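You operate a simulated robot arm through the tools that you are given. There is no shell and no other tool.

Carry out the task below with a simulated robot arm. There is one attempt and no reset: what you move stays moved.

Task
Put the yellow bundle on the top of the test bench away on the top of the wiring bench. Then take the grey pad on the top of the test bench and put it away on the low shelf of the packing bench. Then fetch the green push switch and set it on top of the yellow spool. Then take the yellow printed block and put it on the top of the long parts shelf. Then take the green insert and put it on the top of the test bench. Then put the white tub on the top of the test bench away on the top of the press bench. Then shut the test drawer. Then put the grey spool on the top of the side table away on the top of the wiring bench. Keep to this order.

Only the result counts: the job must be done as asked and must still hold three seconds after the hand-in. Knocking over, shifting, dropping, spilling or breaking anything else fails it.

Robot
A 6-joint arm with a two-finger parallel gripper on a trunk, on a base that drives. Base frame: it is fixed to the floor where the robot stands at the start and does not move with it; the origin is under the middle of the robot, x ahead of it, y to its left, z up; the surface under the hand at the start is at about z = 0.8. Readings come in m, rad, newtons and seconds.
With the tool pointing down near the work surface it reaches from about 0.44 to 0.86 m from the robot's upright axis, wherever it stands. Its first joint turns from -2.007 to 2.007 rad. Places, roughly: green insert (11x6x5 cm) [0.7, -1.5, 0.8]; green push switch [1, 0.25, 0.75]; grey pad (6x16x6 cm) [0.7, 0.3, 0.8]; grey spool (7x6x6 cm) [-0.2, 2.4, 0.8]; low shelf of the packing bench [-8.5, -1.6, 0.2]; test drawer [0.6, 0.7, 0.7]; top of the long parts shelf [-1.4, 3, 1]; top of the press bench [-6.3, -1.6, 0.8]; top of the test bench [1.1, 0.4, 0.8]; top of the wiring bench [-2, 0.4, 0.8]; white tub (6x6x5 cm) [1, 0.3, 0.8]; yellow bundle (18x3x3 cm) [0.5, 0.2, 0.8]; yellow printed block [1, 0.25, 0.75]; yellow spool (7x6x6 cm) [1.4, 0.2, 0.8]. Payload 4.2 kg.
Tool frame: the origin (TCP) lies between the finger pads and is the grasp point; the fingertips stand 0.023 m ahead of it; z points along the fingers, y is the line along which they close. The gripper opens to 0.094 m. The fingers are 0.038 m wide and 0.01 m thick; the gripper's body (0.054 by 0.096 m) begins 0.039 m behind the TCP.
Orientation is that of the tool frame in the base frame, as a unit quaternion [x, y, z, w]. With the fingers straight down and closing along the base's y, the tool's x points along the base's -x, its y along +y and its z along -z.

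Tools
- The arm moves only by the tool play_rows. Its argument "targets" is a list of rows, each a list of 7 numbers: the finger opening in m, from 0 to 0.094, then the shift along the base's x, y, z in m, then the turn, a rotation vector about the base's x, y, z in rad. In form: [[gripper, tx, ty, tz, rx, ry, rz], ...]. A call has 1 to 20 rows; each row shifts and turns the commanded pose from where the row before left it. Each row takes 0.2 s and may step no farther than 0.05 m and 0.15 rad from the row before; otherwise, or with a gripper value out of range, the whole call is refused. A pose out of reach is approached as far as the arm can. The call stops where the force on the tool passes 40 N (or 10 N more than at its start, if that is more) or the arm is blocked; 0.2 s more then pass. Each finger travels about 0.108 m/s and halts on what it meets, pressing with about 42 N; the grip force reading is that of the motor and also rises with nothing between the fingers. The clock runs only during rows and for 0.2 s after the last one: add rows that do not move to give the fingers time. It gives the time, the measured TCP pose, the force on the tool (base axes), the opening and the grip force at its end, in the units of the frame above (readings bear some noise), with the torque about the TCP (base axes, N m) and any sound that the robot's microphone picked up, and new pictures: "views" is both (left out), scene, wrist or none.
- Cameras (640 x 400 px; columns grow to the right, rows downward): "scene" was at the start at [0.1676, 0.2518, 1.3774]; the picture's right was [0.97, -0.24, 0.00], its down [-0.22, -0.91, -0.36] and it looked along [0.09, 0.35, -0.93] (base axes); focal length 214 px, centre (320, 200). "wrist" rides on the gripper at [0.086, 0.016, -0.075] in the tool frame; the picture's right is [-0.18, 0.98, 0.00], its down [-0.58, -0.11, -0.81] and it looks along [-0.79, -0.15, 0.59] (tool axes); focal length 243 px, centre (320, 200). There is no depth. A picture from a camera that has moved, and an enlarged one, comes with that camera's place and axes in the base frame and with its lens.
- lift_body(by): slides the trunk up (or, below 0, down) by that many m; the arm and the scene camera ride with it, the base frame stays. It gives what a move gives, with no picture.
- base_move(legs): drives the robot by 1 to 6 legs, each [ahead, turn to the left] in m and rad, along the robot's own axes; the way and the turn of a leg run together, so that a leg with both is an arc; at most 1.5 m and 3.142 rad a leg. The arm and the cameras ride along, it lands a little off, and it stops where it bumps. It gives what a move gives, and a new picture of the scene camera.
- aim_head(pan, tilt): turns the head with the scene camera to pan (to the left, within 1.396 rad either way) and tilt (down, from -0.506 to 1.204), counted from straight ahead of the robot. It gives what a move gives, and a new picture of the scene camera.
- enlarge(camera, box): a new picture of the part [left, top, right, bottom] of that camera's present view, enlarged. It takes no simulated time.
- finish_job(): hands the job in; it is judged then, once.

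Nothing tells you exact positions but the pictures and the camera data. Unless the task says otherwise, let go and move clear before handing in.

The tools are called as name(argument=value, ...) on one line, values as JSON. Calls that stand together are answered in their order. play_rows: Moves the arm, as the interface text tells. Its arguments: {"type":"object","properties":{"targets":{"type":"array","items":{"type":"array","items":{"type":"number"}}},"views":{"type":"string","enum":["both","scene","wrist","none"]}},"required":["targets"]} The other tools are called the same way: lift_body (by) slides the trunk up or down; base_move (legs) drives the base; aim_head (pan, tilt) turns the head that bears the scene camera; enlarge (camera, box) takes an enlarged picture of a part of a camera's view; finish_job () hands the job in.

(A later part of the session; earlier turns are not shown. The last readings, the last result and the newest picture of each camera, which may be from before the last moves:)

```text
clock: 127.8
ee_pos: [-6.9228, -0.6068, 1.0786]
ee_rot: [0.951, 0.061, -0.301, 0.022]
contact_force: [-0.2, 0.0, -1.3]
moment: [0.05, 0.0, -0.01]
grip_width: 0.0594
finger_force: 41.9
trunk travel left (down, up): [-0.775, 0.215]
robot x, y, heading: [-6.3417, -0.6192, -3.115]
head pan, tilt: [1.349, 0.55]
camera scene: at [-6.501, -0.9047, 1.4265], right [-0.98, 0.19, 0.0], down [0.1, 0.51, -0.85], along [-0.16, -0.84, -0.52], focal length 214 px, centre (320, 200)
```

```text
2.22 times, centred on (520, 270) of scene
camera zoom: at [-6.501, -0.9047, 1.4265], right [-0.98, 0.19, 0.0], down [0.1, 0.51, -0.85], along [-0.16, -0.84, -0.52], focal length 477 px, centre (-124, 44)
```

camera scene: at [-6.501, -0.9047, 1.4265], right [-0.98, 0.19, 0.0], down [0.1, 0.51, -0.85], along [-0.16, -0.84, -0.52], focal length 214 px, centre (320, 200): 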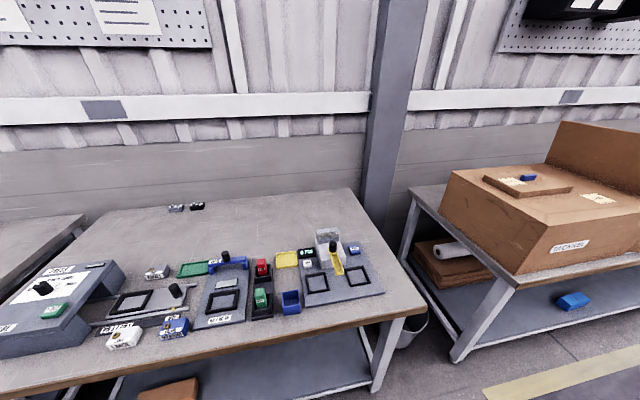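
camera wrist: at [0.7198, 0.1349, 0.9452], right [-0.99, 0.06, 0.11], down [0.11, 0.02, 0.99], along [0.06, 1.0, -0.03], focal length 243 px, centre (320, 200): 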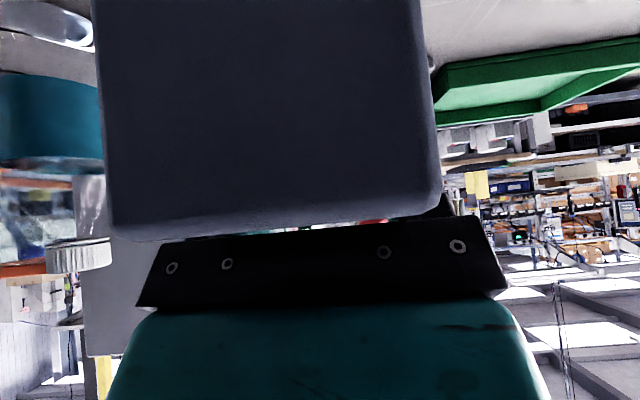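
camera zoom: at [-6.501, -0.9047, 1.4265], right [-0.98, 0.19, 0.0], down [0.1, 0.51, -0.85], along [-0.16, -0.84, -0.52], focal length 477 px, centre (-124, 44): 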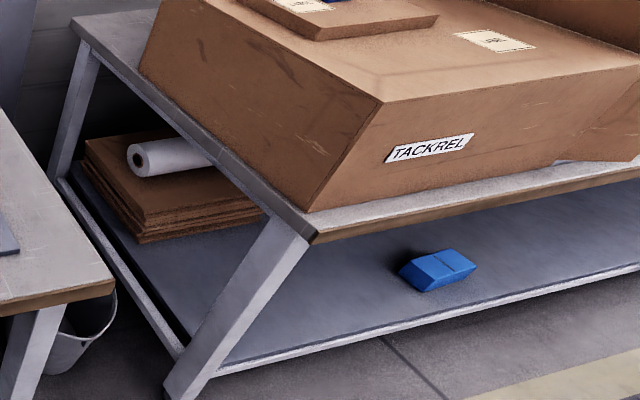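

The press bench tubs and the blue pad on the low packing shelf are visible (blue pad at about (-8.12, -1.37)). I'll drive to x≈-8.35 and lower the trunk there before turning to the shelf.

base_move(legs=[[0, -0.045], [1.0, 0], [1.0, 0]])

aim_head(pan=1.2, tilt=0.9)

aim_head(pan=-1.0, tilt=0.8)

```text
clock: 138.2
ee_pos: [-8.9371, -0.5518, 1.0783]
ee_rot: [0.952, 0.041, -0.301, 0.017]
contact_force: [-1.0, 1.1, -0.7]
moment: [-0.04, 0.0, -0.02]
grip_width: 0.0593
finger_force: 42.3
trunk travel left (down, up): [-0.775, 0.215]
robot x, y, heading: [-8.3531, -0.5858, 3.122]
head pan, tilt: [1.349, 0.55]
camera scene: at [-8.5284, -0.8669, 1.4265], right [-0.97, 0.23, 0.0], down [0.12, 0.51, -0.85], along [-0.2, -0.83, -0.52], focal length 214 px, centre (320, 200)
```

scene: 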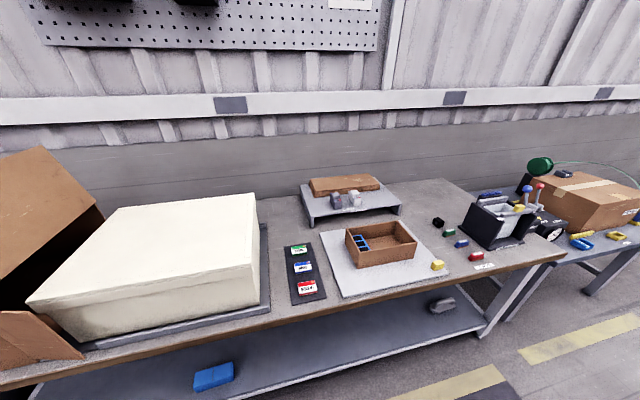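

```text
clock: 139.0
ee_pos: [-8.9368, -0.5513, 1.0793]
ee_rot: [0.953, 0.041, -0.301, 0.015]
contact_force: [0.3, -0.4, 0.1]
moment: [0.03, 0.0, 0.01]
grip_width: 0.0591
finger_force: 42.6
trunk travel left (down, up): [-0.775, 0.215]
robot x, y, heading: [-8.3518, -0.5895, 3.126]
head pan, tilt: [1.201, 0.901]
camera scene: at [-8.5357, -0.8496, 1.3973], right [-0.93, 0.37, 0.0], down [0.29, 0.73, -0.62], along [-0.23, -0.58, -0.78], focal length 214 px, centre (320, 200)
```

scene: 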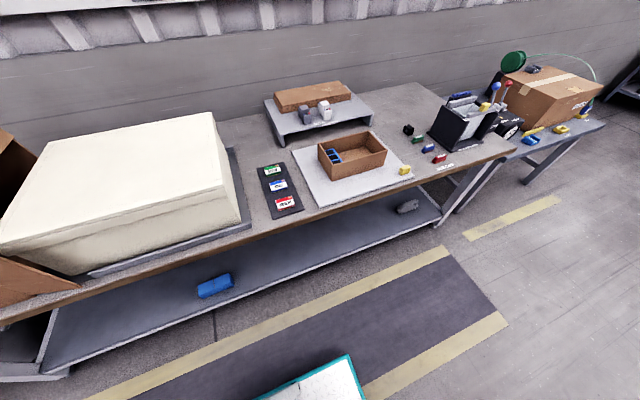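

```text
clock: 141.1
ee_pos: [-8.938, -0.5519, 1.08]
ee_rot: [0.953, 0.041, -0.301, 0.017]
contact_force: [-0.2, -0.1, -0.9]
moment: [-0.01, 0.0, 0.03]
grip_width: 0.0591
finger_force: 41.3
trunk travel left (down, up): [-0.775, 0.215]
robot x, y, heading: [-8.355, -0.5892, 3.13]
head pan, tilt: [-1.0, 0.799]
camera scene: at [-8.5502, -0.7111, 1.4051], right [0.85, 0.53, 0.0], down [0.38, -0.61, -0.7], along [-0.37, 0.59, -0.72], focal length 214 px, centre (320, 200)
```

scene: 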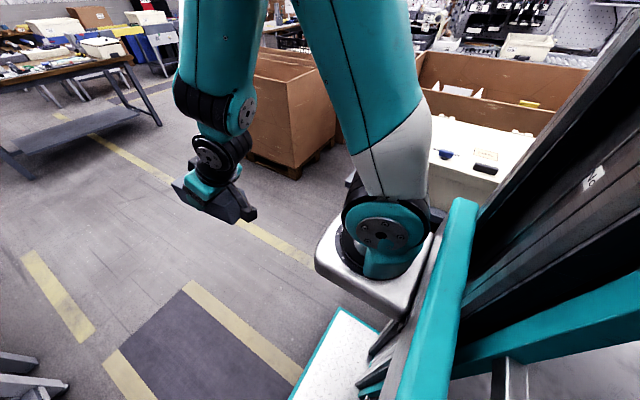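

aim_head(pan=1.3, tilt=1.0)

enlarge(camera="scene", box=[180, 120, 500, 320])

```text
clock: 143.2
ee_pos: [-8.9368, -0.5519, 1.078]
ee_rot: [0.953, 0.041, -0.301, 0.016]
contact_force: [-0.3, -0.5, -0.5]
moment: [-0.01, -0.03, 0.01]
grip_width: 0.0594
finger_force: 42.1
trunk travel left (down, up): [-0.775, 0.215]
robot x, y, heading: [-8.3573, -0.5877, 3.124]
head pan, tilt: [1.3, 1.0]
camera scene: at [-8.527, -0.8464, 1.39], right [-0.96, 0.28, 0.0], down [0.24, 0.81, -0.54], along [-0.15, -0.52, -0.84], focal length 214 px, centre (320, 200)
```

scene: 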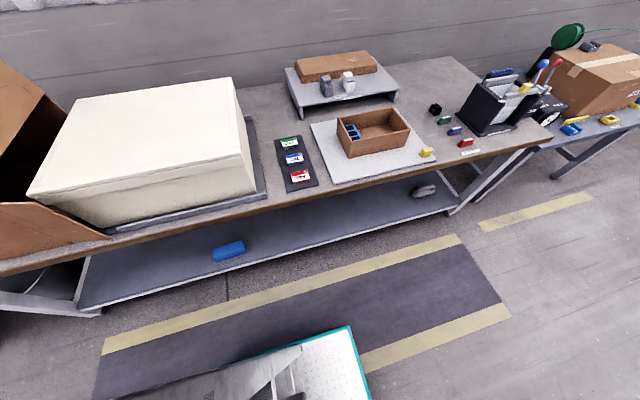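

```text
2.00 times, centred on (340, 220) of scene
camera zoom: at [-8.527, -0.8464, 1.39], right [-0.96, 0.28, 0.0], down [0.24, 0.81, -0.54], along [-0.15, -0.52, -0.84], focal length 429 px, centre (280, 160)
```

zoom: 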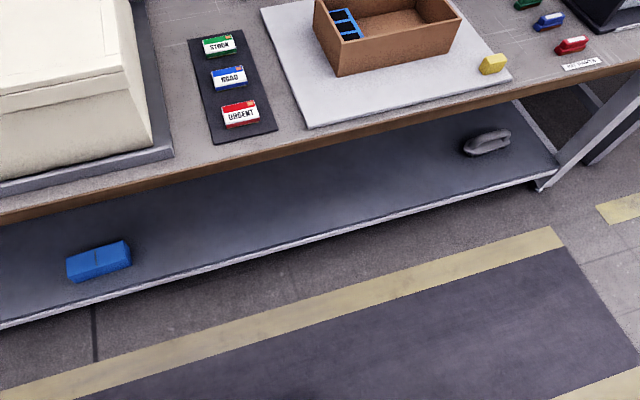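

The shelf front edge is at y≈-1.275, z≈0.2, with free room at x≈-8.4. Lowering the trunk, then turning to the shelf.

lift_body(by=-0.6)

base_move(legs=[[0, 1.588]])

aim_head(pan=0.0, tilt=0.5)

```text
refused: -0.6 is not a number from -0.4 to 0.4
```

```text
clock: 147.5
ee_pos: [-8.3827, -1.1712, 1.0792]
ee_rot: [0.639, 0.708, -0.2, 0.225]
contact_force: [0.2, 0.0, -0.5]
moment: [-0.01, 0.0, 0.02]
grip_width: 0.0592
finger_force: 42.0
trunk travel left (down, up): [-0.775, 0.215]
robot x, y, heading: [-8.3568, -0.5901, -1.567]
head pan, tilt: [1.3, 1.0]
camera scene: at [-8.0903, -0.7566, 1.39], right [-0.26, -0.96, 0.0], down [-0.81, 0.22, -0.54], along [0.52, -0.14, -0.84], focal length 214 px, centre (320, 200)
```

scene: 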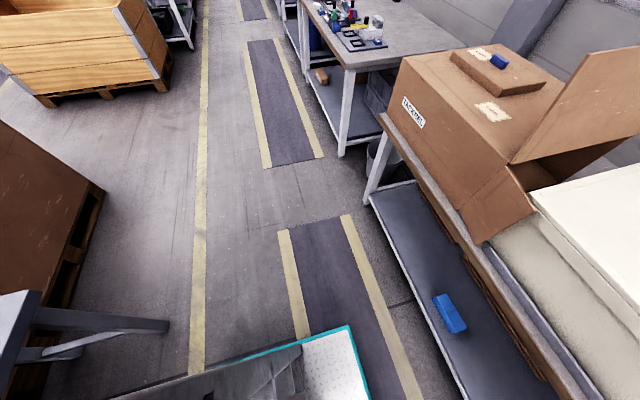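

```text
clock: 148.9
ee_pos: [-8.3826, -1.1725, 1.0792]
ee_rot: [0.638, 0.708, -0.2, 0.226]
contact_force: [-0.4, -0.6, -1.0]
moment: [-0.01, -0.01, -0.01]
grip_width: 0.0589
finger_force: 42.0
trunk travel left (down, up): [-0.775, 0.215]
robot x, y, heading: [-8.3551, -0.5895, -1.568]
head pan, tilt: [0.0, 0.499]
camera scene: at [-8.1571, -0.8292, 1.4311], right [-1.0, 0.0, 0.0], down [0.0, 0.48, -0.88], along [0.0, -0.88, -0.48], focal length 214 px, centre (320, 200)
```

scene: 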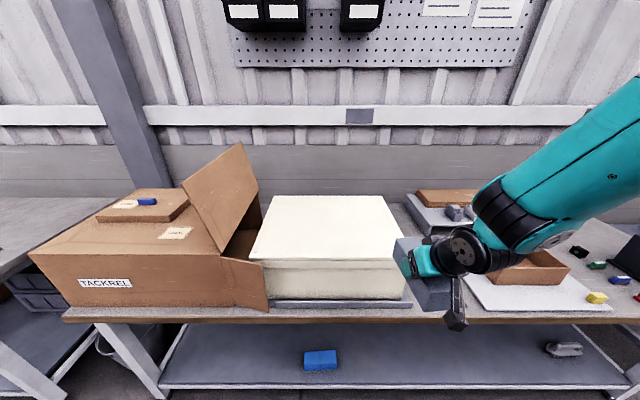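

The lift is limited to 0.4 per call; the turn went clear anyway. I back off 0.15 m so the pad clears the bench front, then lower in two steps.

base_move(legs=[[-0.16, 0]])

lift_body(by=-0.3)

```text
clock: 150.4
ee_pos: [-8.3842, -1.0108, 1.0799]
ee_rot: [0.64, 0.707, -0.201, 0.226]
contact_force: [0.2, 0.1, 0.1]
moment: [0.01, -0.02, -0.01]
grip_width: 0.0591
finger_force: 42.1
trunk travel left (down, up): [-0.775, 0.215]
robot x, y, heading: [-8.3558, -0.4309, -1.57]
head pan, tilt: [0.0, 0.499]
camera scene: at [-8.158, -0.6688, 1.4311], right [-1.0, 0.0, 0.0], down [0.0, 0.48, -0.88], along [0.0, -0.88, -0.48], focal length 214 px, centre (320, 200)
```

scene: 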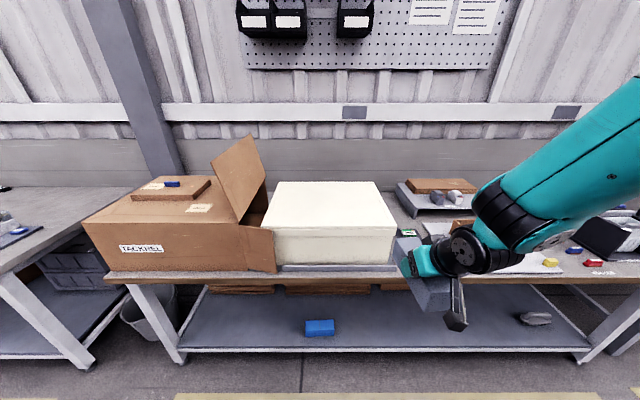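

```text
clock: 153.4
ee_pos: [-8.3837, -1.0109, 0.7796]
ee_rot: [0.639, 0.708, -0.199, 0.226]
contact_force: [-0.1, 0.2, -0.1]
moment: [0.0, -0.03, 0.0]
grip_width: 0.059
finger_force: 41.5
trunk travel left (down, up): [-0.475, 0.515]
robot x, y, heading: [-8.3562, -0.433, -1.571]
head pan, tilt: [0.0, 0.499]
```

lift_body(by=-0.4)

aim_head(pan=-0.15, tilt=0.25)

```text
clock: 157.2
ee_pos: [-8.3848, -1.0102, 0.3799]
ee_rot: [0.64, 0.707, -0.2, 0.226]
contact_force: [0.2, 0.0, -0.5]
moment: [0.0, -0.04, -0.04]
grip_width: 0.0595
finger_force: 42.6
trunk travel left (down, up): [-0.075, 0.915]
robot x, y, heading: [-8.356, -0.427, -1.573]
head pan, tilt: [0.0, 0.499]
```

```text
clock: 158.0
ee_pos: [-8.3844, -1.011, 0.3792]
ee_rot: [0.639, 0.708, -0.199, 0.226]
contact_force: [0.3, -1.1, 0.2]
moment: [0.0, 0.0, -0.03]
grip_width: 0.0592
finger_force: 41.8
trunk travel left (down, up): [-0.075, 0.915]
robot x, y, heading: [-8.3534, -0.4304, -1.569]
head pan, tilt: [-0.15, 0.25]
camera scene: at [-8.1719, -0.6701, 0.7542], right [-0.99, 0.15, 0.0], down [0.04, 0.24, -0.97], along [-0.14, -0.96, -0.25], focal length 214 px, centre (320, 200)
```

scene: 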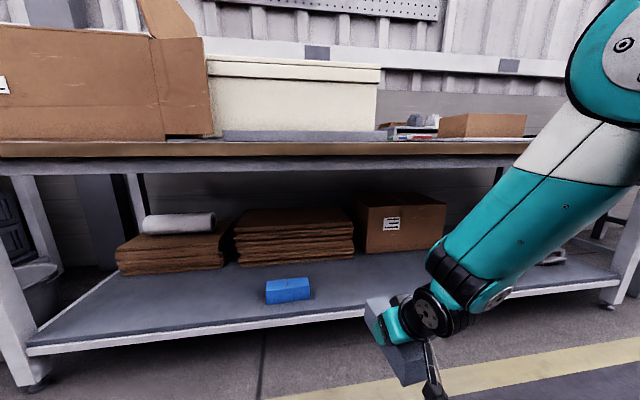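

enlarge(camera="scene", box=[220, 180, 460, 400])

```text
1.82 times, centred on (340, 290) of scene
camera zoom: at [-8.1719, -0.6701, 0.7542], right [-0.99, 0.15, 0.0], down [0.04, 0.24, -0.97], along [-0.14, -0.96, -0.25], focal length 390 px, centre (284, 36)
```

zoom: 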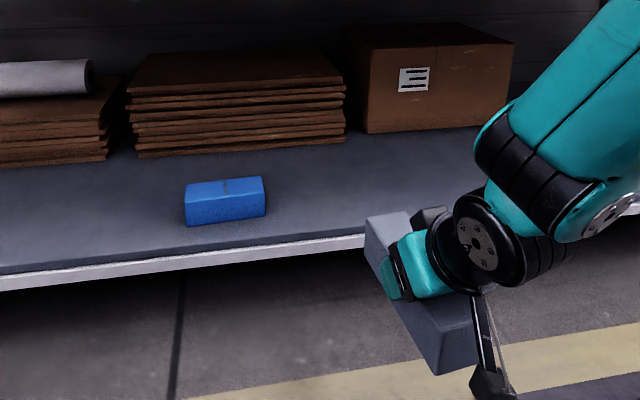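

The shelf is free at x≈-8.38. To keep the elbow away from the bench top, I'll extend the arm first and watch how the elbow moves.

play_rows(targets=[[0.03, 0, -0.03, 0, 0, 0, 0], [0.03, 0, -0.03, 0, 0, 0, 0], [0.03, 0, -0.03, 0, 0, 0, 0], [0.03, 0, -0.03, 0, 0, 0, 0], [0.03, 0, -0.03, 0, 0, 0, 0], [0.03, 0, -0.03, 0, 0, 0, 0], [0.03, 0, 0, 0, 0, 0, 0]])

aim_head(pan=-0.6, tilt=0.1)

```text
clock: 159.6
ee_pos: [-8.3836, -1.1911, 0.3814]
ee_rot: [0.639, 0.707, -0.2, 0.226]
contact_force: [-0.5, -0.6, -0.4]
moment: [-0.01, -0.02, 0.0]
grip_width: 0.0591
finger_force: 42.2
trunk travel left (down, up): [-0.075, 0.915]
robot x, y, heading: [-8.3577, -0.4269, -1.567]
head pan, tilt: [-0.15, 0.25]
camera scene: at [-8.172, -0.6701, 0.7542], right [-0.99, 0.15, 0.0], down [0.04, 0.24, -0.97], along [-0.14, -0.96, -0.25], focal length 214 px, centre (320, 200)
camera wrist: at [-8.3775, -1.0773, 0.391], right [0.99, -0.05, 0.11], down [-0.11, -0.02, 0.99], along [-0.05, -1.0, -0.03], focal length 243 px, centre (320, 200)
```

scene: 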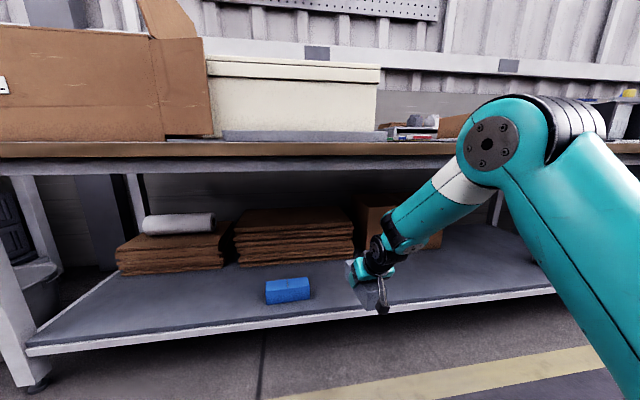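
wrist: 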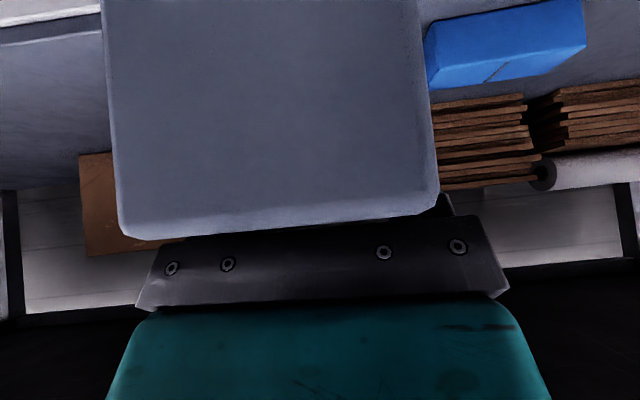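

```text
clock: 160.5
ee_pos: [-8.3833, -1.1917, 0.381]
ee_rot: [0.64, 0.707, -0.2, 0.225]
contact_force: [0.1, 0.0, -0.9]
moment: [-0.01, 0.01, -0.01]
grip_width: 0.0591
finger_force: 41.9
trunk travel left (down, up): [-0.075, 0.915]
robot x, y, heading: [-8.3553, -0.4305, -1.575]
head pan, tilt: [-0.6, 0.099]
camera scene: at [-8.21, -0.6538, 0.7681], right [-0.83, 0.56, 0.0], down [0.06, 0.08, -0.99], along [-0.56, -0.82, -0.1], focal length 214 px, centre (320, 200)
```

scene: 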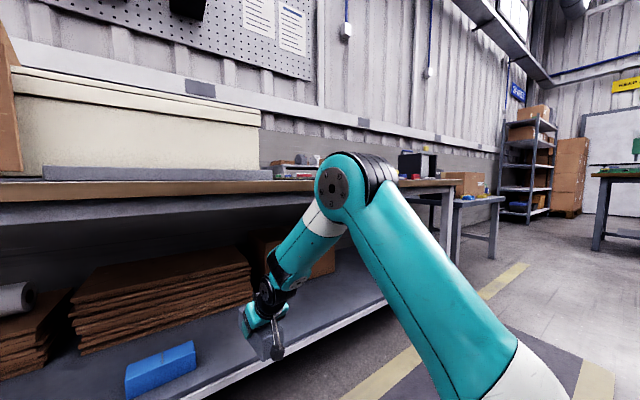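

Elbow is at about y=-0.93, z=0.77. I'll drive forward 0.11, lower the trunk 0.07, then extend the arm for the rest.

base_move(legs=[[0.11, 0]])

lift_body(by=-0.07)

play_rows(targets=[[0.03, 0, -0.02, 0, 0, 0, 0], [0.03, 0, -0.02, 0, 0, 0, 0], [0.03, 0, -0.02, 0, 0, 0, 0], [0.03, 0, 0, 0, 0, 0, 0]])

```text
clock: 161.7
ee_pos: [-8.3852, -1.302, 0.3793]
ee_rot: [0.639, 0.707, -0.199, 0.226]
contact_force: [0.2, -0.5, -0.3]
moment: [0.03, -0.07, -0.02]
grip_width: 0.0595
finger_force: 42.0
trunk travel left (down, up): [-0.075, 0.915]
robot x, y, heading: [-8.353, -0.5372, -1.57]
head pan, tilt: [-0.6, 0.099]
camera scene: at [-8.2102, -0.7658, 0.7682], right [-0.82, 0.57, 0.0], down [0.06, 0.08, -0.99], along [-0.56, -0.82, -0.1], focal length 214 px, centre (320, 200)
```

scene: 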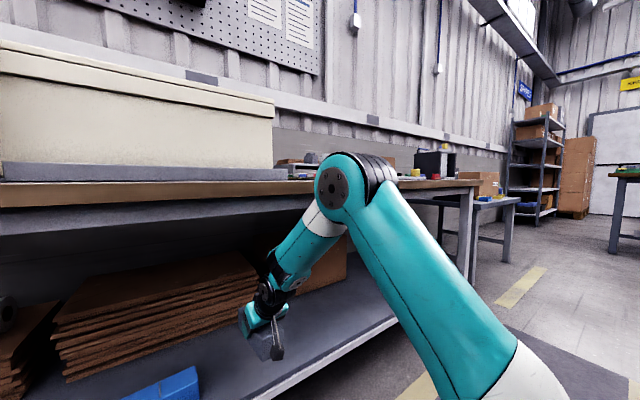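

```text
clock: 162.8
ee_pos: [-8.3838, -1.3031, 0.3111]
ee_rot: [0.639, 0.707, -0.199, 0.226]
contact_force: [-0.3, 0.4, -1.3]
moment: [-0.01, -0.02, -0.02]
grip_width: 0.0592
finger_force: 42.3
trunk travel left (down, up): [-0.005, 0.985]
robot x, y, heading: [-8.3559, -0.5413, -1.571]
head pan, tilt: [-0.6, 0.099]
```

```text
clock: 163.8
ee_pos: [-8.3851, -1.3633, 0.3112]
ee_rot: [0.64, 0.707, -0.2, 0.225]
contact_force: [0.1, 0.8, -0.5]
moment: [-0.01, 0.02, 0.04]
grip_width: 0.0594
finger_force: 42.2
trunk travel left (down, up): [-0.005, 0.985]
robot x, y, heading: [-8.3521, -0.5405, -1.57]
head pan, tilt: [-0.6, 0.099]
camera scene: at [-8.2102, -0.7658, 0.6982], right [-0.82, 0.57, 0.0], down [0.06, 0.08, -0.99], along [-0.56, -0.82, -0.1], focal length 214 px, centre (320, 200)
camera wrist: at [-8.3784, -1.2497, 0.3201], right [0.99, -0.05, 0.11], down [-0.11, -0.02, 0.99], along [-0.05, -1.0, -0.03], focal length 243 px, centre (320, 200)
```

scene: 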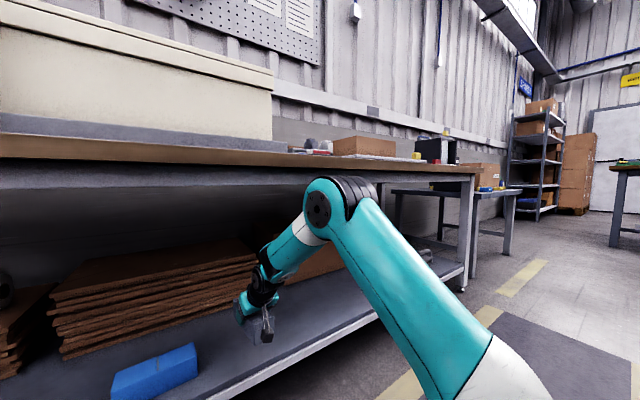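
wrist: 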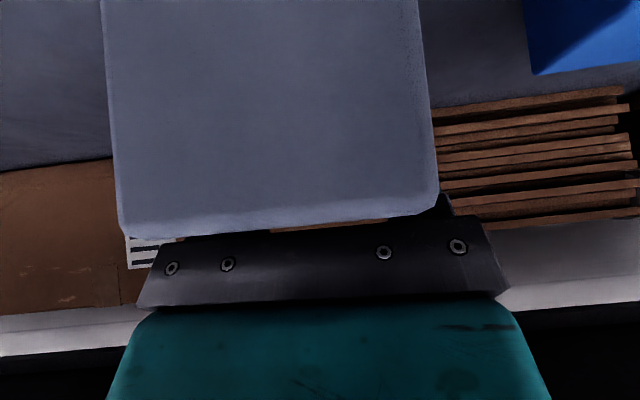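

play_rows(targets=[[0.03, 0, -0.02, 0, 0, 0, 0], [0.03, 0, -0.02, 0, 0, 0, 0], [0.03, 0, -0.02, -0.01, 0, 0, 0], [0.03, 0, 0, -0.01, 0, 0, 0], [0.03, 0, 0, 0, 0, 0, 0]], views="none")

aim_head(pan=-0.35, tilt=0.45)

enlarge(camera="scene", box=[220, 150, 400, 280])

```text
clock: 164.9
ee_pos: [-8.3849, -1.4217, 0.2888]
ee_rot: [0.64, 0.707, -0.199, 0.225]
contact_force: [0.5, -0.4, 0.2]
moment: [0.01, -0.01, -0.02]
grip_width: 0.0592
finger_force: 41.7
trunk travel left (down, up): [-0.005, 0.985]
robot x, y, heading: [-8.3593, -0.5408, -1.572]
head pan, tilt: [-0.6, 0.099]
```

```text
clock: 165.8
ee_pos: [-8.3835, -1.4221, 0.2899]
ee_rot: [0.64, 0.707, -0.2, 0.225]
contact_force: [0.3, 0.8, 0.1]
moment: [-0.04, 0.0, 0.02]
grip_width: 0.0595
finger_force: 41.9
trunk travel left (down, up): [-0.005, 0.985]
robot x, y, heading: [-8.3542, -0.5409, -1.567]
head pan, tilt: [-0.351, 0.45]
camera scene: at [-8.1898, -0.7762, 0.6656], right [-0.94, 0.34, 0.0], down [0.15, 0.41, -0.9], along [-0.31, -0.85, -0.43], focal length 214 px, centre (320, 200)
```

scene: 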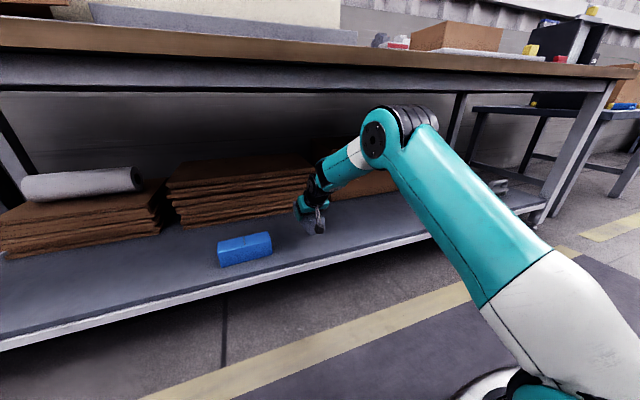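

```text
3.08 times, centred on (310, 215) of scene
camera zoom: at [-8.1898, -0.7762, 0.6656], right [-0.94, 0.34, 0.0], down [0.15, 0.41, -0.9], along [-0.31, -0.85, -0.43], focal length 660 px, centre (351, 154)
```

zoom: 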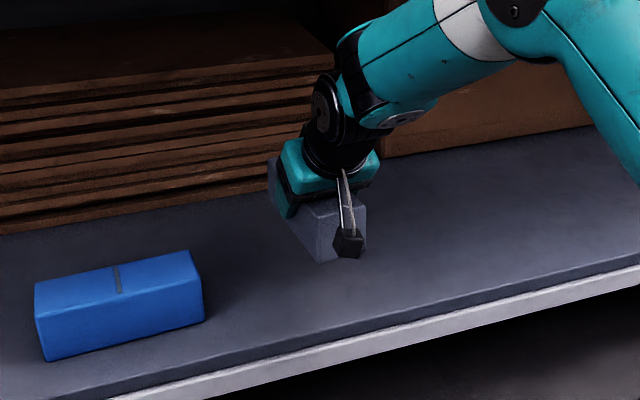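

play_rows(targets=[[0.03, 0, 0, -0.01, 0, 0, 0], [0.03, 0, 0, -0.01, 0, 0, 0], [0.03, 0, 0, -0.01, 0, 0, 0], [0.03, 0, 0, -0.005, 0, 0, 0]], views="none")

enlarge(camera="scene", box=[220, 150, 400, 280])

```text
clock: 166.8
ee_pos: [-8.384, -1.4219, 0.2558]
ee_rot: [0.64, 0.707, -0.2, 0.225]
contact_force: [-0.3, -0.6, -1.5]
moment: [0.04, 0.0, 0.02]
grip_width: 0.0591
finger_force: 42.4
trunk travel left (down, up): [-0.005, 0.985]
robot x, y, heading: [-8.3529, -0.5364, -1.568]
head pan, tilt: [-0.351, 0.45]
```

```text
3.08 times, centred on (310, 215) of scene
camera zoom: at [-8.1898, -0.7762, 0.6656], right [-0.94, 0.34, 0.0], down [0.15, 0.41, -0.9], along [-0.31, -0.85, -0.44], focal length 660 px, centre (351, 154)
```

zoom: 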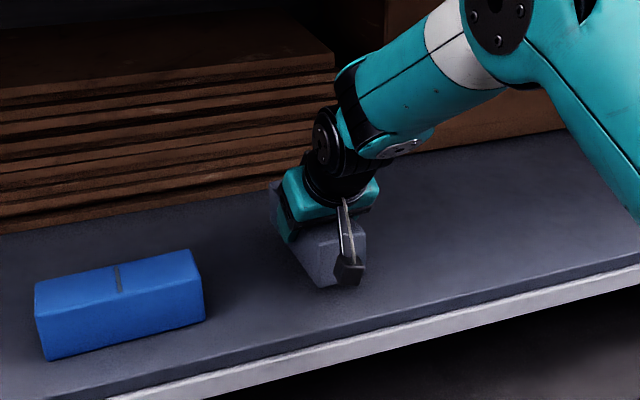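

play_rows(targets=[[0.03, 0, 0, -0.007, 0, 0, 0], [0.03, 0, 0, -0.007, 0, 0, 0], [0.03, 0, 0, -0.005, 0, 0, 0]], views="none")

enlarge(camera="scene", box=[260, 180, 380, 270])

```text
clock: 167.6
ee_pos: [-8.3849, -1.4232, 0.2372]
ee_rot: [0.64, 0.707, -0.2, 0.225]
contact_force: [0.1, 0.4, -0.4]
moment: [0.0, -0.02, -0.01]
grip_width: 0.0594
finger_force: 41.9
trunk travel left (down, up): [-0.005, 0.985]
robot x, y, heading: [-8.3567, -0.5377, -1.571]
head pan, tilt: [-0.351, 0.45]
```

```text
4.44 times, centred on (320, 225) of scene
camera zoom: at [-8.1898, -0.7762, 0.6656], right [-0.94, 0.34, 0.0], down [0.15, 0.41, -0.9], along [-0.31, -0.85, -0.44], focal length 953 px, centre (320, 89)
```

zoom: 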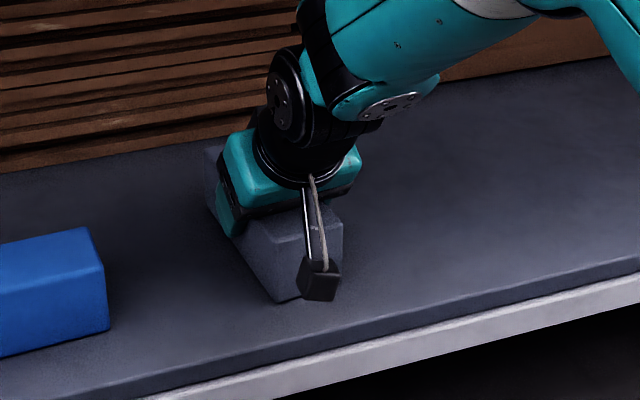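

play_rows(targets=[[0.03, 0, 0, -0.005, 0, 0, 0], [0.03, 0, 0, -0.005, 0, 0, 0], [0.03, 0, 0, -0.003, 0, 0, 0]], views="none")

enlarge(camera="scene", box=[260, 180, 380, 270])

```text
clock: 168.1
ee_pos: [-8.3846, -1.4234, 0.2356]
ee_rot: [0.639, 0.707, -0.202, 0.228]
contact_force: [-0.4, 8.0, 14.6]
moment: [1.03, 0.46, -0.17]
grip_width: 0.0593
finger_force: 41.8
trunk travel left (down, up): [-0.005, 0.985]
robot x, y, heading: [-8.354, -0.5416, -1.574]
head pan, tilt: [-0.351, 0.45]
stopped in row 2: the force on the tool passed its limit at 49 N (the readings are from after the stop); the commanded pose is now the measured one
```

```text
4.44 times, centred on (320, 225) of scene
camera zoom: at [-8.1898, -0.7757, 0.6658], right [-0.94, 0.34, 0.0], down [0.15, 0.41, -0.9], along [-0.31, -0.85, -0.43], focal length 953 px, centre (320, 89)
```

zoom: 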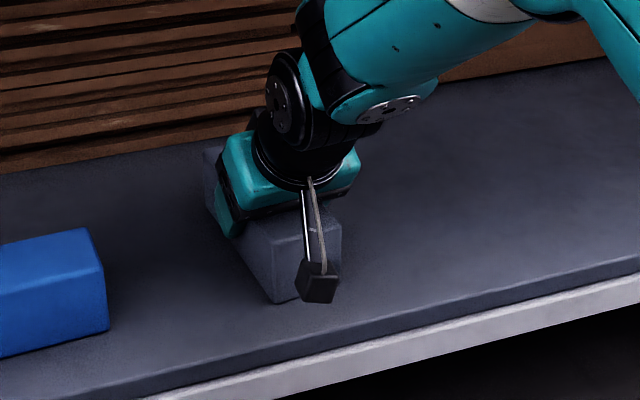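

Pad rests on the shelf (contact at TCP z 0.236). Releasing and withdrawing along the tool axis.

play_rows(targets=[[0.07, 0, 0, 0, 0, 0, 0], [0.085, 0, 0, 0, 0, 0, 0], [0.094, 0, 0, 0, 0, 0, 0], [0.094, 0, 0, 0, 0, 0, 0]], views="wrist")

play_rows(targets=[[0.094, 0, 0.006, 0.008, 0, 0, 0], [0.094, 0, 0.0115, 0.0164, 0, 0, 0], [0.094, 0, 0.02, 0.0286, 0, 0, 0], [0.094, 0, 0.023, 0.033, 0, 0, 0], [0.094, 0, 0.04, 0.02, 0, 0, 0], [0.094, 0, 0.045, 0, 0, 0, 0], [0.094, 0, 0.045, 0, 0, 0, 0], [0.094, 0, 0.045, 0, 0, 0, 0], [0.094, 0, 0, 0, 0, 0, 0]])

enlarge(camera="scene", box=[220, 150, 400, 280])

```text
clock: 169.1
ee_pos: [-8.384, -1.4226, 0.2323]
ee_rot: [0.639, 0.707, -0.202, 0.226]
contact_force: [0.5, -1.0, 2.6]
moment: [0.12, 0.06, 0.02]
grip_width: 0.0939
finger_force: 0.1
trunk travel left (down, up): [-0.005, 0.985]
robot x, y, heading: [-8.3565, -0.5441, -1.571]
head pan, tilt: [-0.351, 0.45]
camera wrist: at [-8.3786, -1.3091, 0.2436], right [0.99, -0.05, 0.11], down [-0.11, -0.02, 0.99], along [-0.05, -1.0, -0.03], focal length 243 px, centre (320, 200)
```

wrist: 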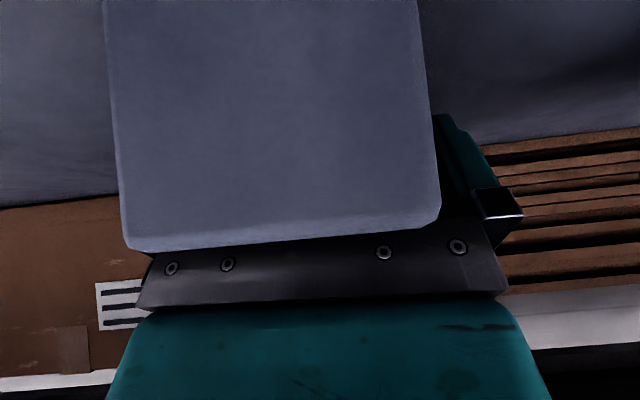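

```text
clock: 171.1
ee_pos: [-8.3826, -1.1847, 0.34]
ee_rot: [0.639, 0.707, -0.201, 0.227]
contact_force: [-0.3, 0.4, 0.1]
moment: [0.02, -0.01, 0.04]
grip_width: 0.0941
finger_force: 0.1
trunk travel left (down, up): [-0.005, 0.985]
robot x, y, heading: [-8.3564, -0.5398, -1.574]
head pan, tilt: [-0.351, 0.45]
camera scene: at [-8.1898, -0.7761, 0.6656], right [-0.94, 0.34, 0.0], down [0.15, 0.41, -0.9], along [-0.31, -0.85, -0.44], focal length 214 px, centre (320, 200)
camera wrist: at [-8.3778, -1.0717, 0.351], right [0.99, -0.05, 0.11], down [-0.11, -0.02, 0.99], along [-0.05, -1.0, -0.03], focal length 243 px, centre (320, 200)
```

scene: 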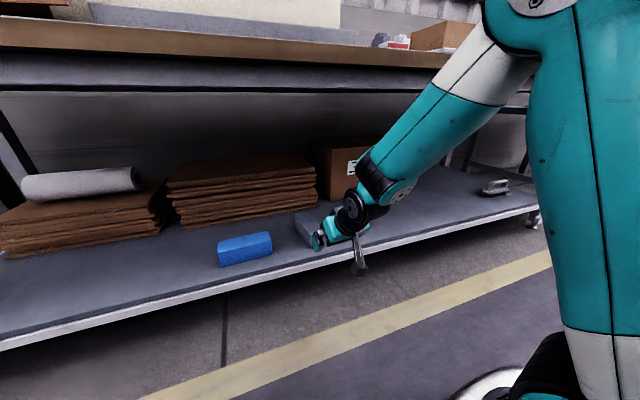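
wrist: 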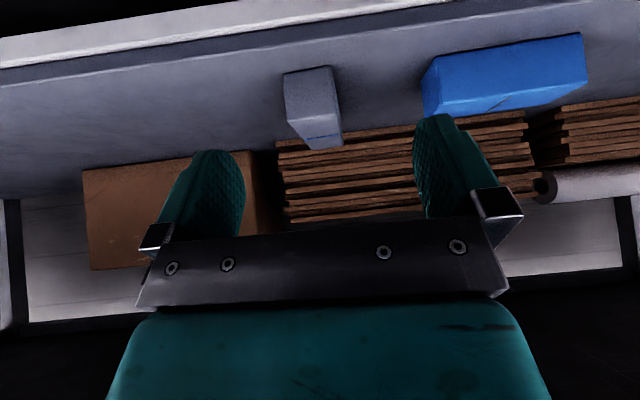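

```text
3.08 times, centred on (310, 215) of scene
camera zoom: at [-8.1898, -0.7761, 0.6656], right [-0.94, 0.34, 0.0], down [0.15, 0.41, -0.9], along [-0.31, -0.85, -0.44], focal length 660 px, centre (351, 154)
```

zoom: 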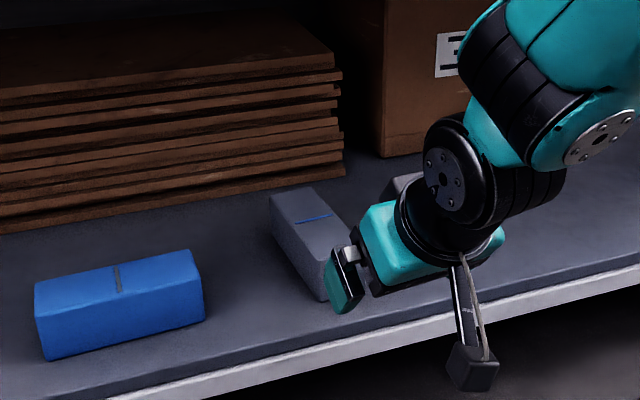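

The pad is safely on the shelf beside the blue one. Retracting, backing off and raising the trunk.

play_rows(targets=[[0.094, 0, 0.03, 0, 0, 0, 0], [0.094, 0, 0.03, 0, 0, 0, 0], [0.094, 0, 0, 0, 0, 0, 0]], views="none")

base_move(legs=[[-0.12, 0]])

lift_body(by=0.4)

lift_body(by=0.37)

```text
clock: 171.9
ee_pos: [-8.3848, -1.1259, 0.3384]
ee_rot: [0.639, 0.707, -0.201, 0.227]
contact_force: [-0.1, 0.0, -0.8]
moment: [-0.02, 0.0, 0.02]
grip_width: 0.0941
finger_force: 0.0
trunk travel left (down, up): [-0.005, 0.985]
robot x, y, heading: [-8.3545, -0.5379, -1.57]
head pan, tilt: [-0.351, 0.45]
```

```text
clock: 173.2
ee_pos: [-8.3847, -1.0051, 0.3401]
ee_rot: [0.64, 0.706, -0.201, 0.227]
contact_force: [-0.2, 0.5, 0.0]
moment: [-0.02, -0.06, 0.01]
grip_width: 0.0941
finger_force: 0.1
trunk travel left (down, up): [-0.005, 0.985]
robot x, y, heading: [-8.3582, -0.4195, -1.576]
head pan, tilt: [-0.351, 0.45]
camera scene: at [-8.19, -0.6552, 0.6656], right [-0.94, 0.35, 0.0], down [0.15, 0.41, -0.9], along [-0.31, -0.84, -0.44], focal length 214 px, centre (320, 200)
```

scene: 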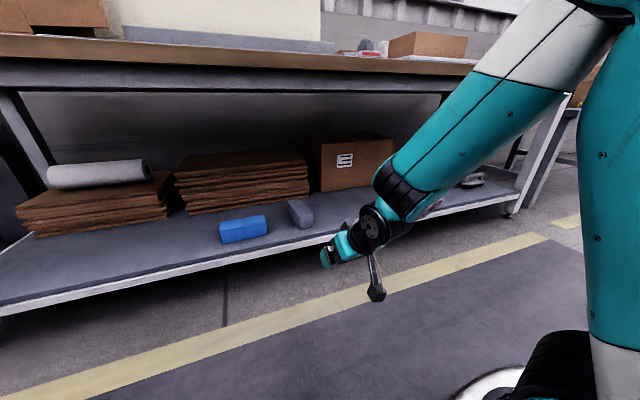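

```text
clock: 177.0
ee_pos: [-8.386, -1.0043, 0.7392]
ee_rot: [0.64, 0.706, -0.202, 0.227]
contact_force: [-0.5, -0.6, 0.1]
moment: [0.02, 0.0, -0.02]
grip_width: 0.0941
finger_force: 0.0
trunk travel left (down, up): [-0.405, 0.585]
robot x, y, heading: [-8.3549, -0.4195, -1.571]
head pan, tilt: [-0.351, 0.45]
```

```text
clock: 180.6
ee_pos: [-8.3861, -1.0056, 1.1097]
ee_rot: [0.64, 0.706, -0.201, 0.227]
contact_force: [0.0, -0.4, 0.2]
moment: [-0.02, 0.01, 0.02]
grip_width: 0.0943
finger_force: 0.0
trunk travel left (down, up): [-0.775, 0.215]
robot x, y, heading: [-8.3528, -0.4189, -1.571]
head pan, tilt: [-0.351, 0.45]
```

base_move(legs=[[0.11, 0], [0, 1.571]])

aim_head(pan=0.0, tilt=0.45)

```text
clock: 185.6
ee_pos: [-7.7694, -0.5567, 1.1094]
ee_rot: [-0.051, 0.951, 0.019, 0.303]
contact_force: [0.1, 0.2, 0.2]
moment: [-0.02, -0.02, 0.0]
grip_width: 0.094
finger_force: 0.1
trunk travel left (down, up): [-0.775, 0.215]
robot x, y, heading: [-8.3583, -0.5305, 0.009]
head pan, tilt: [-0.351, 0.45]
camera scene: at [-8.1157, -0.3634, 1.4356], right [-0.34, -0.94, 0.0], down [-0.41, 0.15, -0.9], along [0.85, -0.3, -0.44], focal length 214 px, centre (320, 200)
```

scene: 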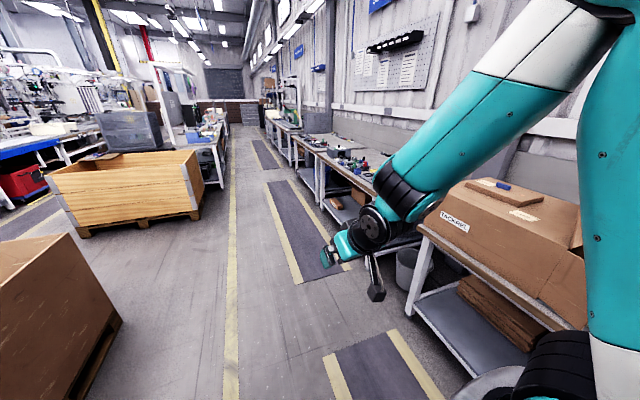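

```text
clock: 186.4
ee_pos: [-7.7699, -0.5566, 1.1099]
ee_rot: [-0.051, 0.951, 0.019, 0.303]
contact_force: [-0.6, 0.1, 0.2]
moment: [-0.02, -0.01, 0.01]
grip_width: 0.0941
finger_force: 0.1
trunk travel left (down, up): [-0.775, 0.215]
robot x, y, heading: [-8.3549, -0.529, 0.007]
head pan, tilt: [0.0, 0.45]
camera scene: at [-8.1103, -0.3318, 1.4356], right [0.01, -1.0, 0.0], down [-0.44, 0.0, -0.9], along [0.9, 0.0, -0.44], focal length 214 px, centre (320, 200)
```

scene: 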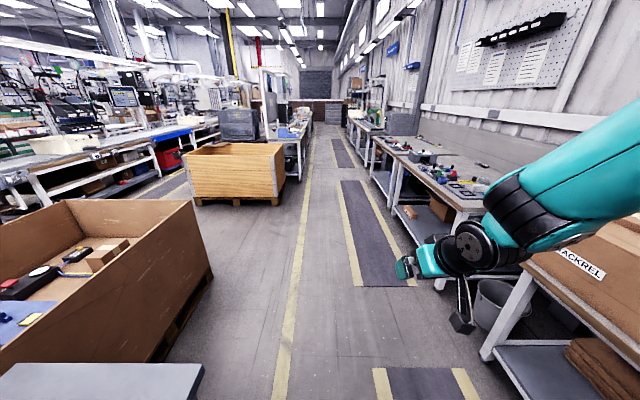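

base_move(legs=[[0, -0.012], [1.5, 0], [1.5, 0], [1.5, 0]])

base_move(legs=[[1.5, 0], [1.5, 0], [1.0, 0]])

```text
clock: 208.3
ee_pos: [-3.2654, -0.6111, 1.1091]
ee_rot: [-0.055, 0.951, 0.021, 0.303]
contact_force: [-0.2, 0.1, 0.3]
moment: [-0.02, -0.03, -0.03]
grip_width: 0.094
finger_force: 0.0
trunk travel left (down, up): [-0.775, 0.215]
robot x, y, heading: [-3.8492, -0.5924, 0.014]
head pan, tilt: [0.0, 0.45]
camera scene: at [-3.6079, -0.3909, 1.4356], right [0.02, -1.0, 0.0], down [-0.44, -0.01, -0.9], along [0.9, 0.01, -0.44], focal length 214 px, centre (320, 200)
```

scene: 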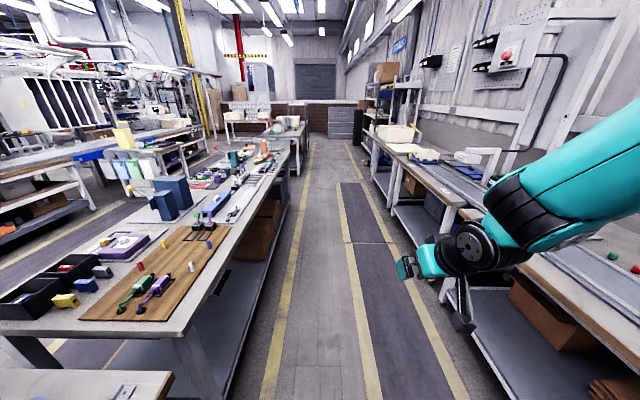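

```text
clock: 227.5
ee_pos: [0.7247, -0.4818, 1.1099]
ee_rot: [-0.066, 0.951, 0.024, 0.302]
contact_force: [0.1, 0.3, -0.2]
moment: [0.01, 0.04, 0.0]
grip_width: 0.0942
finger_force: 0.2
trunk travel left (down, up): [-0.775, 0.215]
robot x, y, heading: [0.14, -0.4764, 0.041]
head pan, tilt: [0.0, 0.45]
camera scene: at [0.3774, -0.2694, 1.4356], right [0.04, -1.0, 0.0], down [-0.43, -0.02, -0.9], along [0.9, 0.03, -0.44], focal length 214 px, centre (320, 200)
```

scene: 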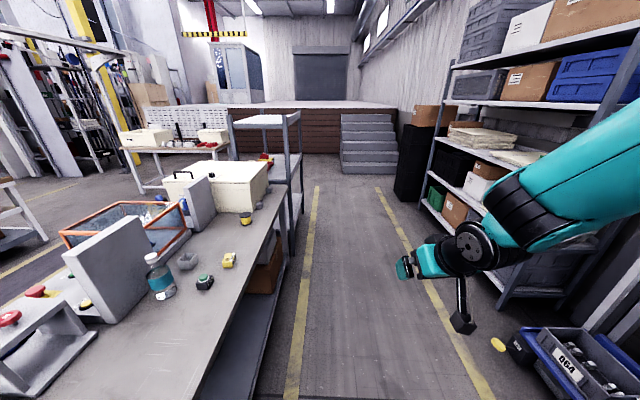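

base_move(legs=[[0, -0.09], [1.0, 0], [0, 1.62]])

aim_head(pan=0.0, tilt=0.8)

enlarge(camera="scene", box=[160, 120, 480, 270])

```text
clock: 237.1
ee_pos: [1.1929, 0.0602, 1.1093]
ee_rot: [0.699, -0.647, -0.224, -0.204]
contact_force: [0.0, 0.5, -0.2]
moment: [0.0, 0.01, -0.04]
grip_width: 0.0941
finger_force: 0.0
trunk travel left (down, up): [-0.775, 0.215]
robot x, y, heading: [1.1523, -0.5229, 1.549]
head pan, tilt: [0.0, 0.45]
camera scene: at [0.964, -0.2748, 1.4356], right [1.0, -0.02, 0.0], down [-0.01, -0.44, -0.9], along [0.02, 0.9, -0.44], focal length 214 px, centre (320, 200)
```

scene: 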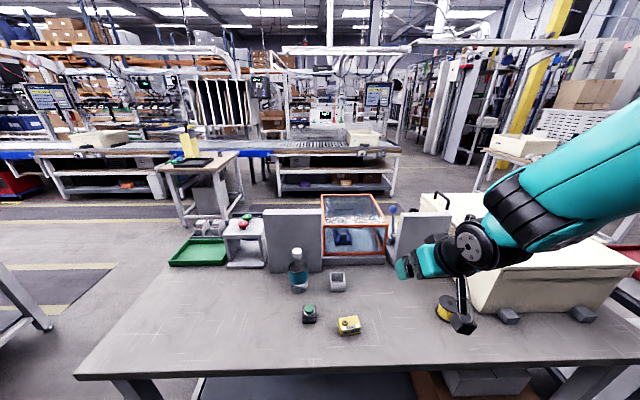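

```text
clock: 238.0
ee_pos: [1.1944, 0.06, 1.1089]
ee_rot: [0.7, -0.647, -0.224, -0.204]
contact_force: [-0.3, 0.3, -0.4]
moment: [0.02, 0.01, 0.02]
grip_width: 0.0938
finger_force: 0.1
trunk travel left (down, up): [-0.775, 0.215]
robot x, y, heading: [1.151, -0.525, 1.547]
head pan, tilt: [0.0, 0.799]
camera scene: at [0.9637, -0.286, 1.4052], right [1.0, -0.02, 0.0], down [-0.02, -0.72, -0.7], along [0.02, 0.7, -0.72], focal length 214 px, centre (320, 200)
```

scene: 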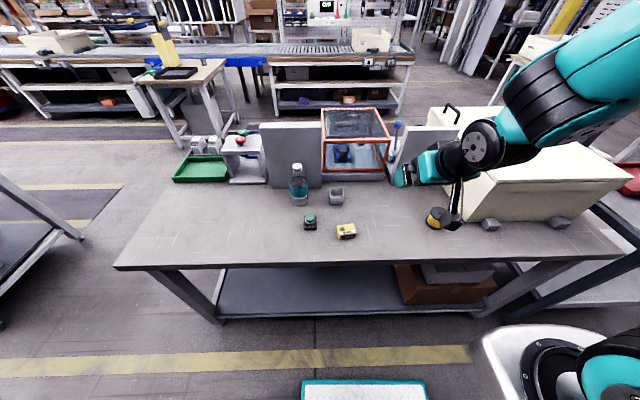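

```text
2.00 times, centred on (320, 195) of scene
camera zoom: at [0.9637, -0.286, 1.4052], right [1.0, -0.02, 0.0], down [-0.02, -0.72, -0.7], along [0.02, 0.7, -0.72], focal length 429 px, centre (320, 210)
```

zoom: 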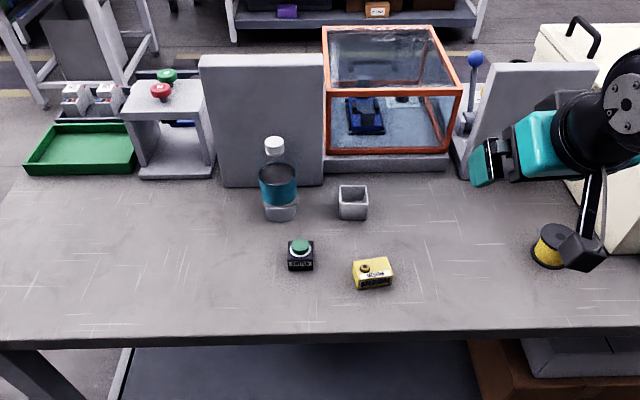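

enlarge(camera="scene", box=[290, 200, 370, 250])

play_rows(targets=[[0.094, -0.03, 0, 0, -0.122, -0.0093, 0], [0.094, -0.03, 0, 0, -0.122, -0.0093, 0], [0.094, -0.03, 0, 0, -0.122, -0.0093, 0], [0.094, -0.03, 0, 0, -0.122, -0.0093, 0], [0.094, -0.03, 0, 0, -0.122, -0.0093, 0], [0.094, -0.03, 0.01, 0, 0, 0, 0], [0.094, -0.03, 0.01, 0, 0, 0, -0.03], [0.094, -0.02, 0.02, 0, 0, 0, -0.03], [0.094, 0, 0, 0, 0, 0, 0]])

```text
8.00 times, centred on (330, 225) of scene
camera zoom: at [0.9637, -0.286, 1.4052], right [1.0, -0.02, 0.0], down [-0.02, -0.72, -0.7], along [0.02, 0.7, -0.72], focal length 1716 px, centre (240, 0)
```

zoom: 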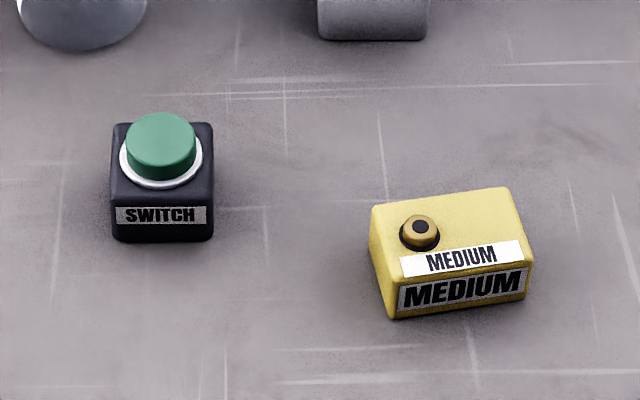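

```text
clock: 240.0
ee_pos: [0.9648, 0.1016, 1.1095]
ee_rot: [0.713, -0.701, -0.004, 0.001]
contact_force: [-0.3, -0.5, -0.8]
moment: [0.0, -0.01, 0.05]
grip_width: 0.0941
finger_force: 0.2
trunk travel left (down, up): [-0.775, 0.215]
robot x, y, heading: [1.1502, -0.524, 1.55]
head pan, tilt: [0.0, 0.799]
camera scene: at [0.9637, -0.2861, 1.4051], right [1.0, -0.02, 0.0], down [-0.02, -0.72, -0.7], along [0.02, 0.7, -0.72], focal length 214 px, centre (320, 200)
camera wrist: at [0.9509, 0.0134, 1.1829], right [-0.99, 0.17, 0.01], down [0.11, 0.58, 0.81], along [0.13, 0.8, -0.59], focal length 243 px, centre (320, 200)
```

scene: 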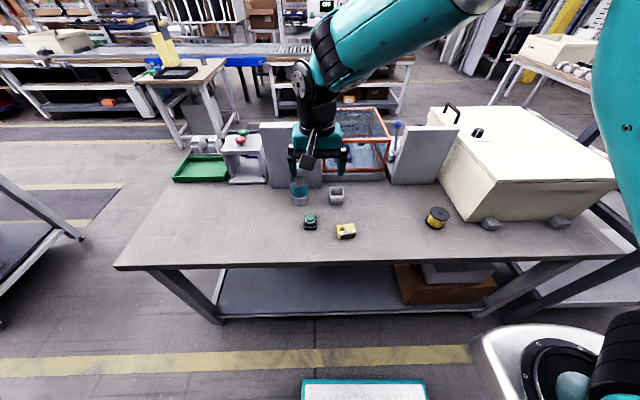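
wrist: 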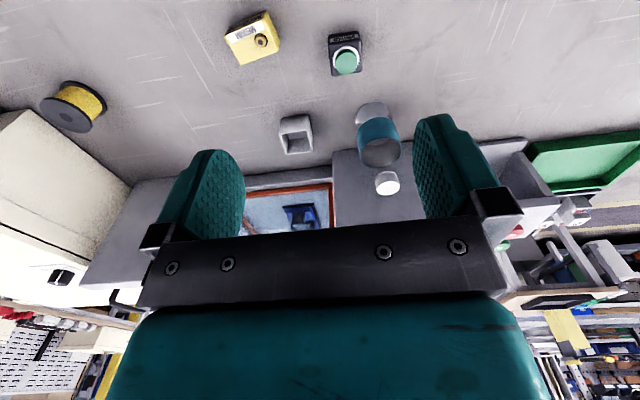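

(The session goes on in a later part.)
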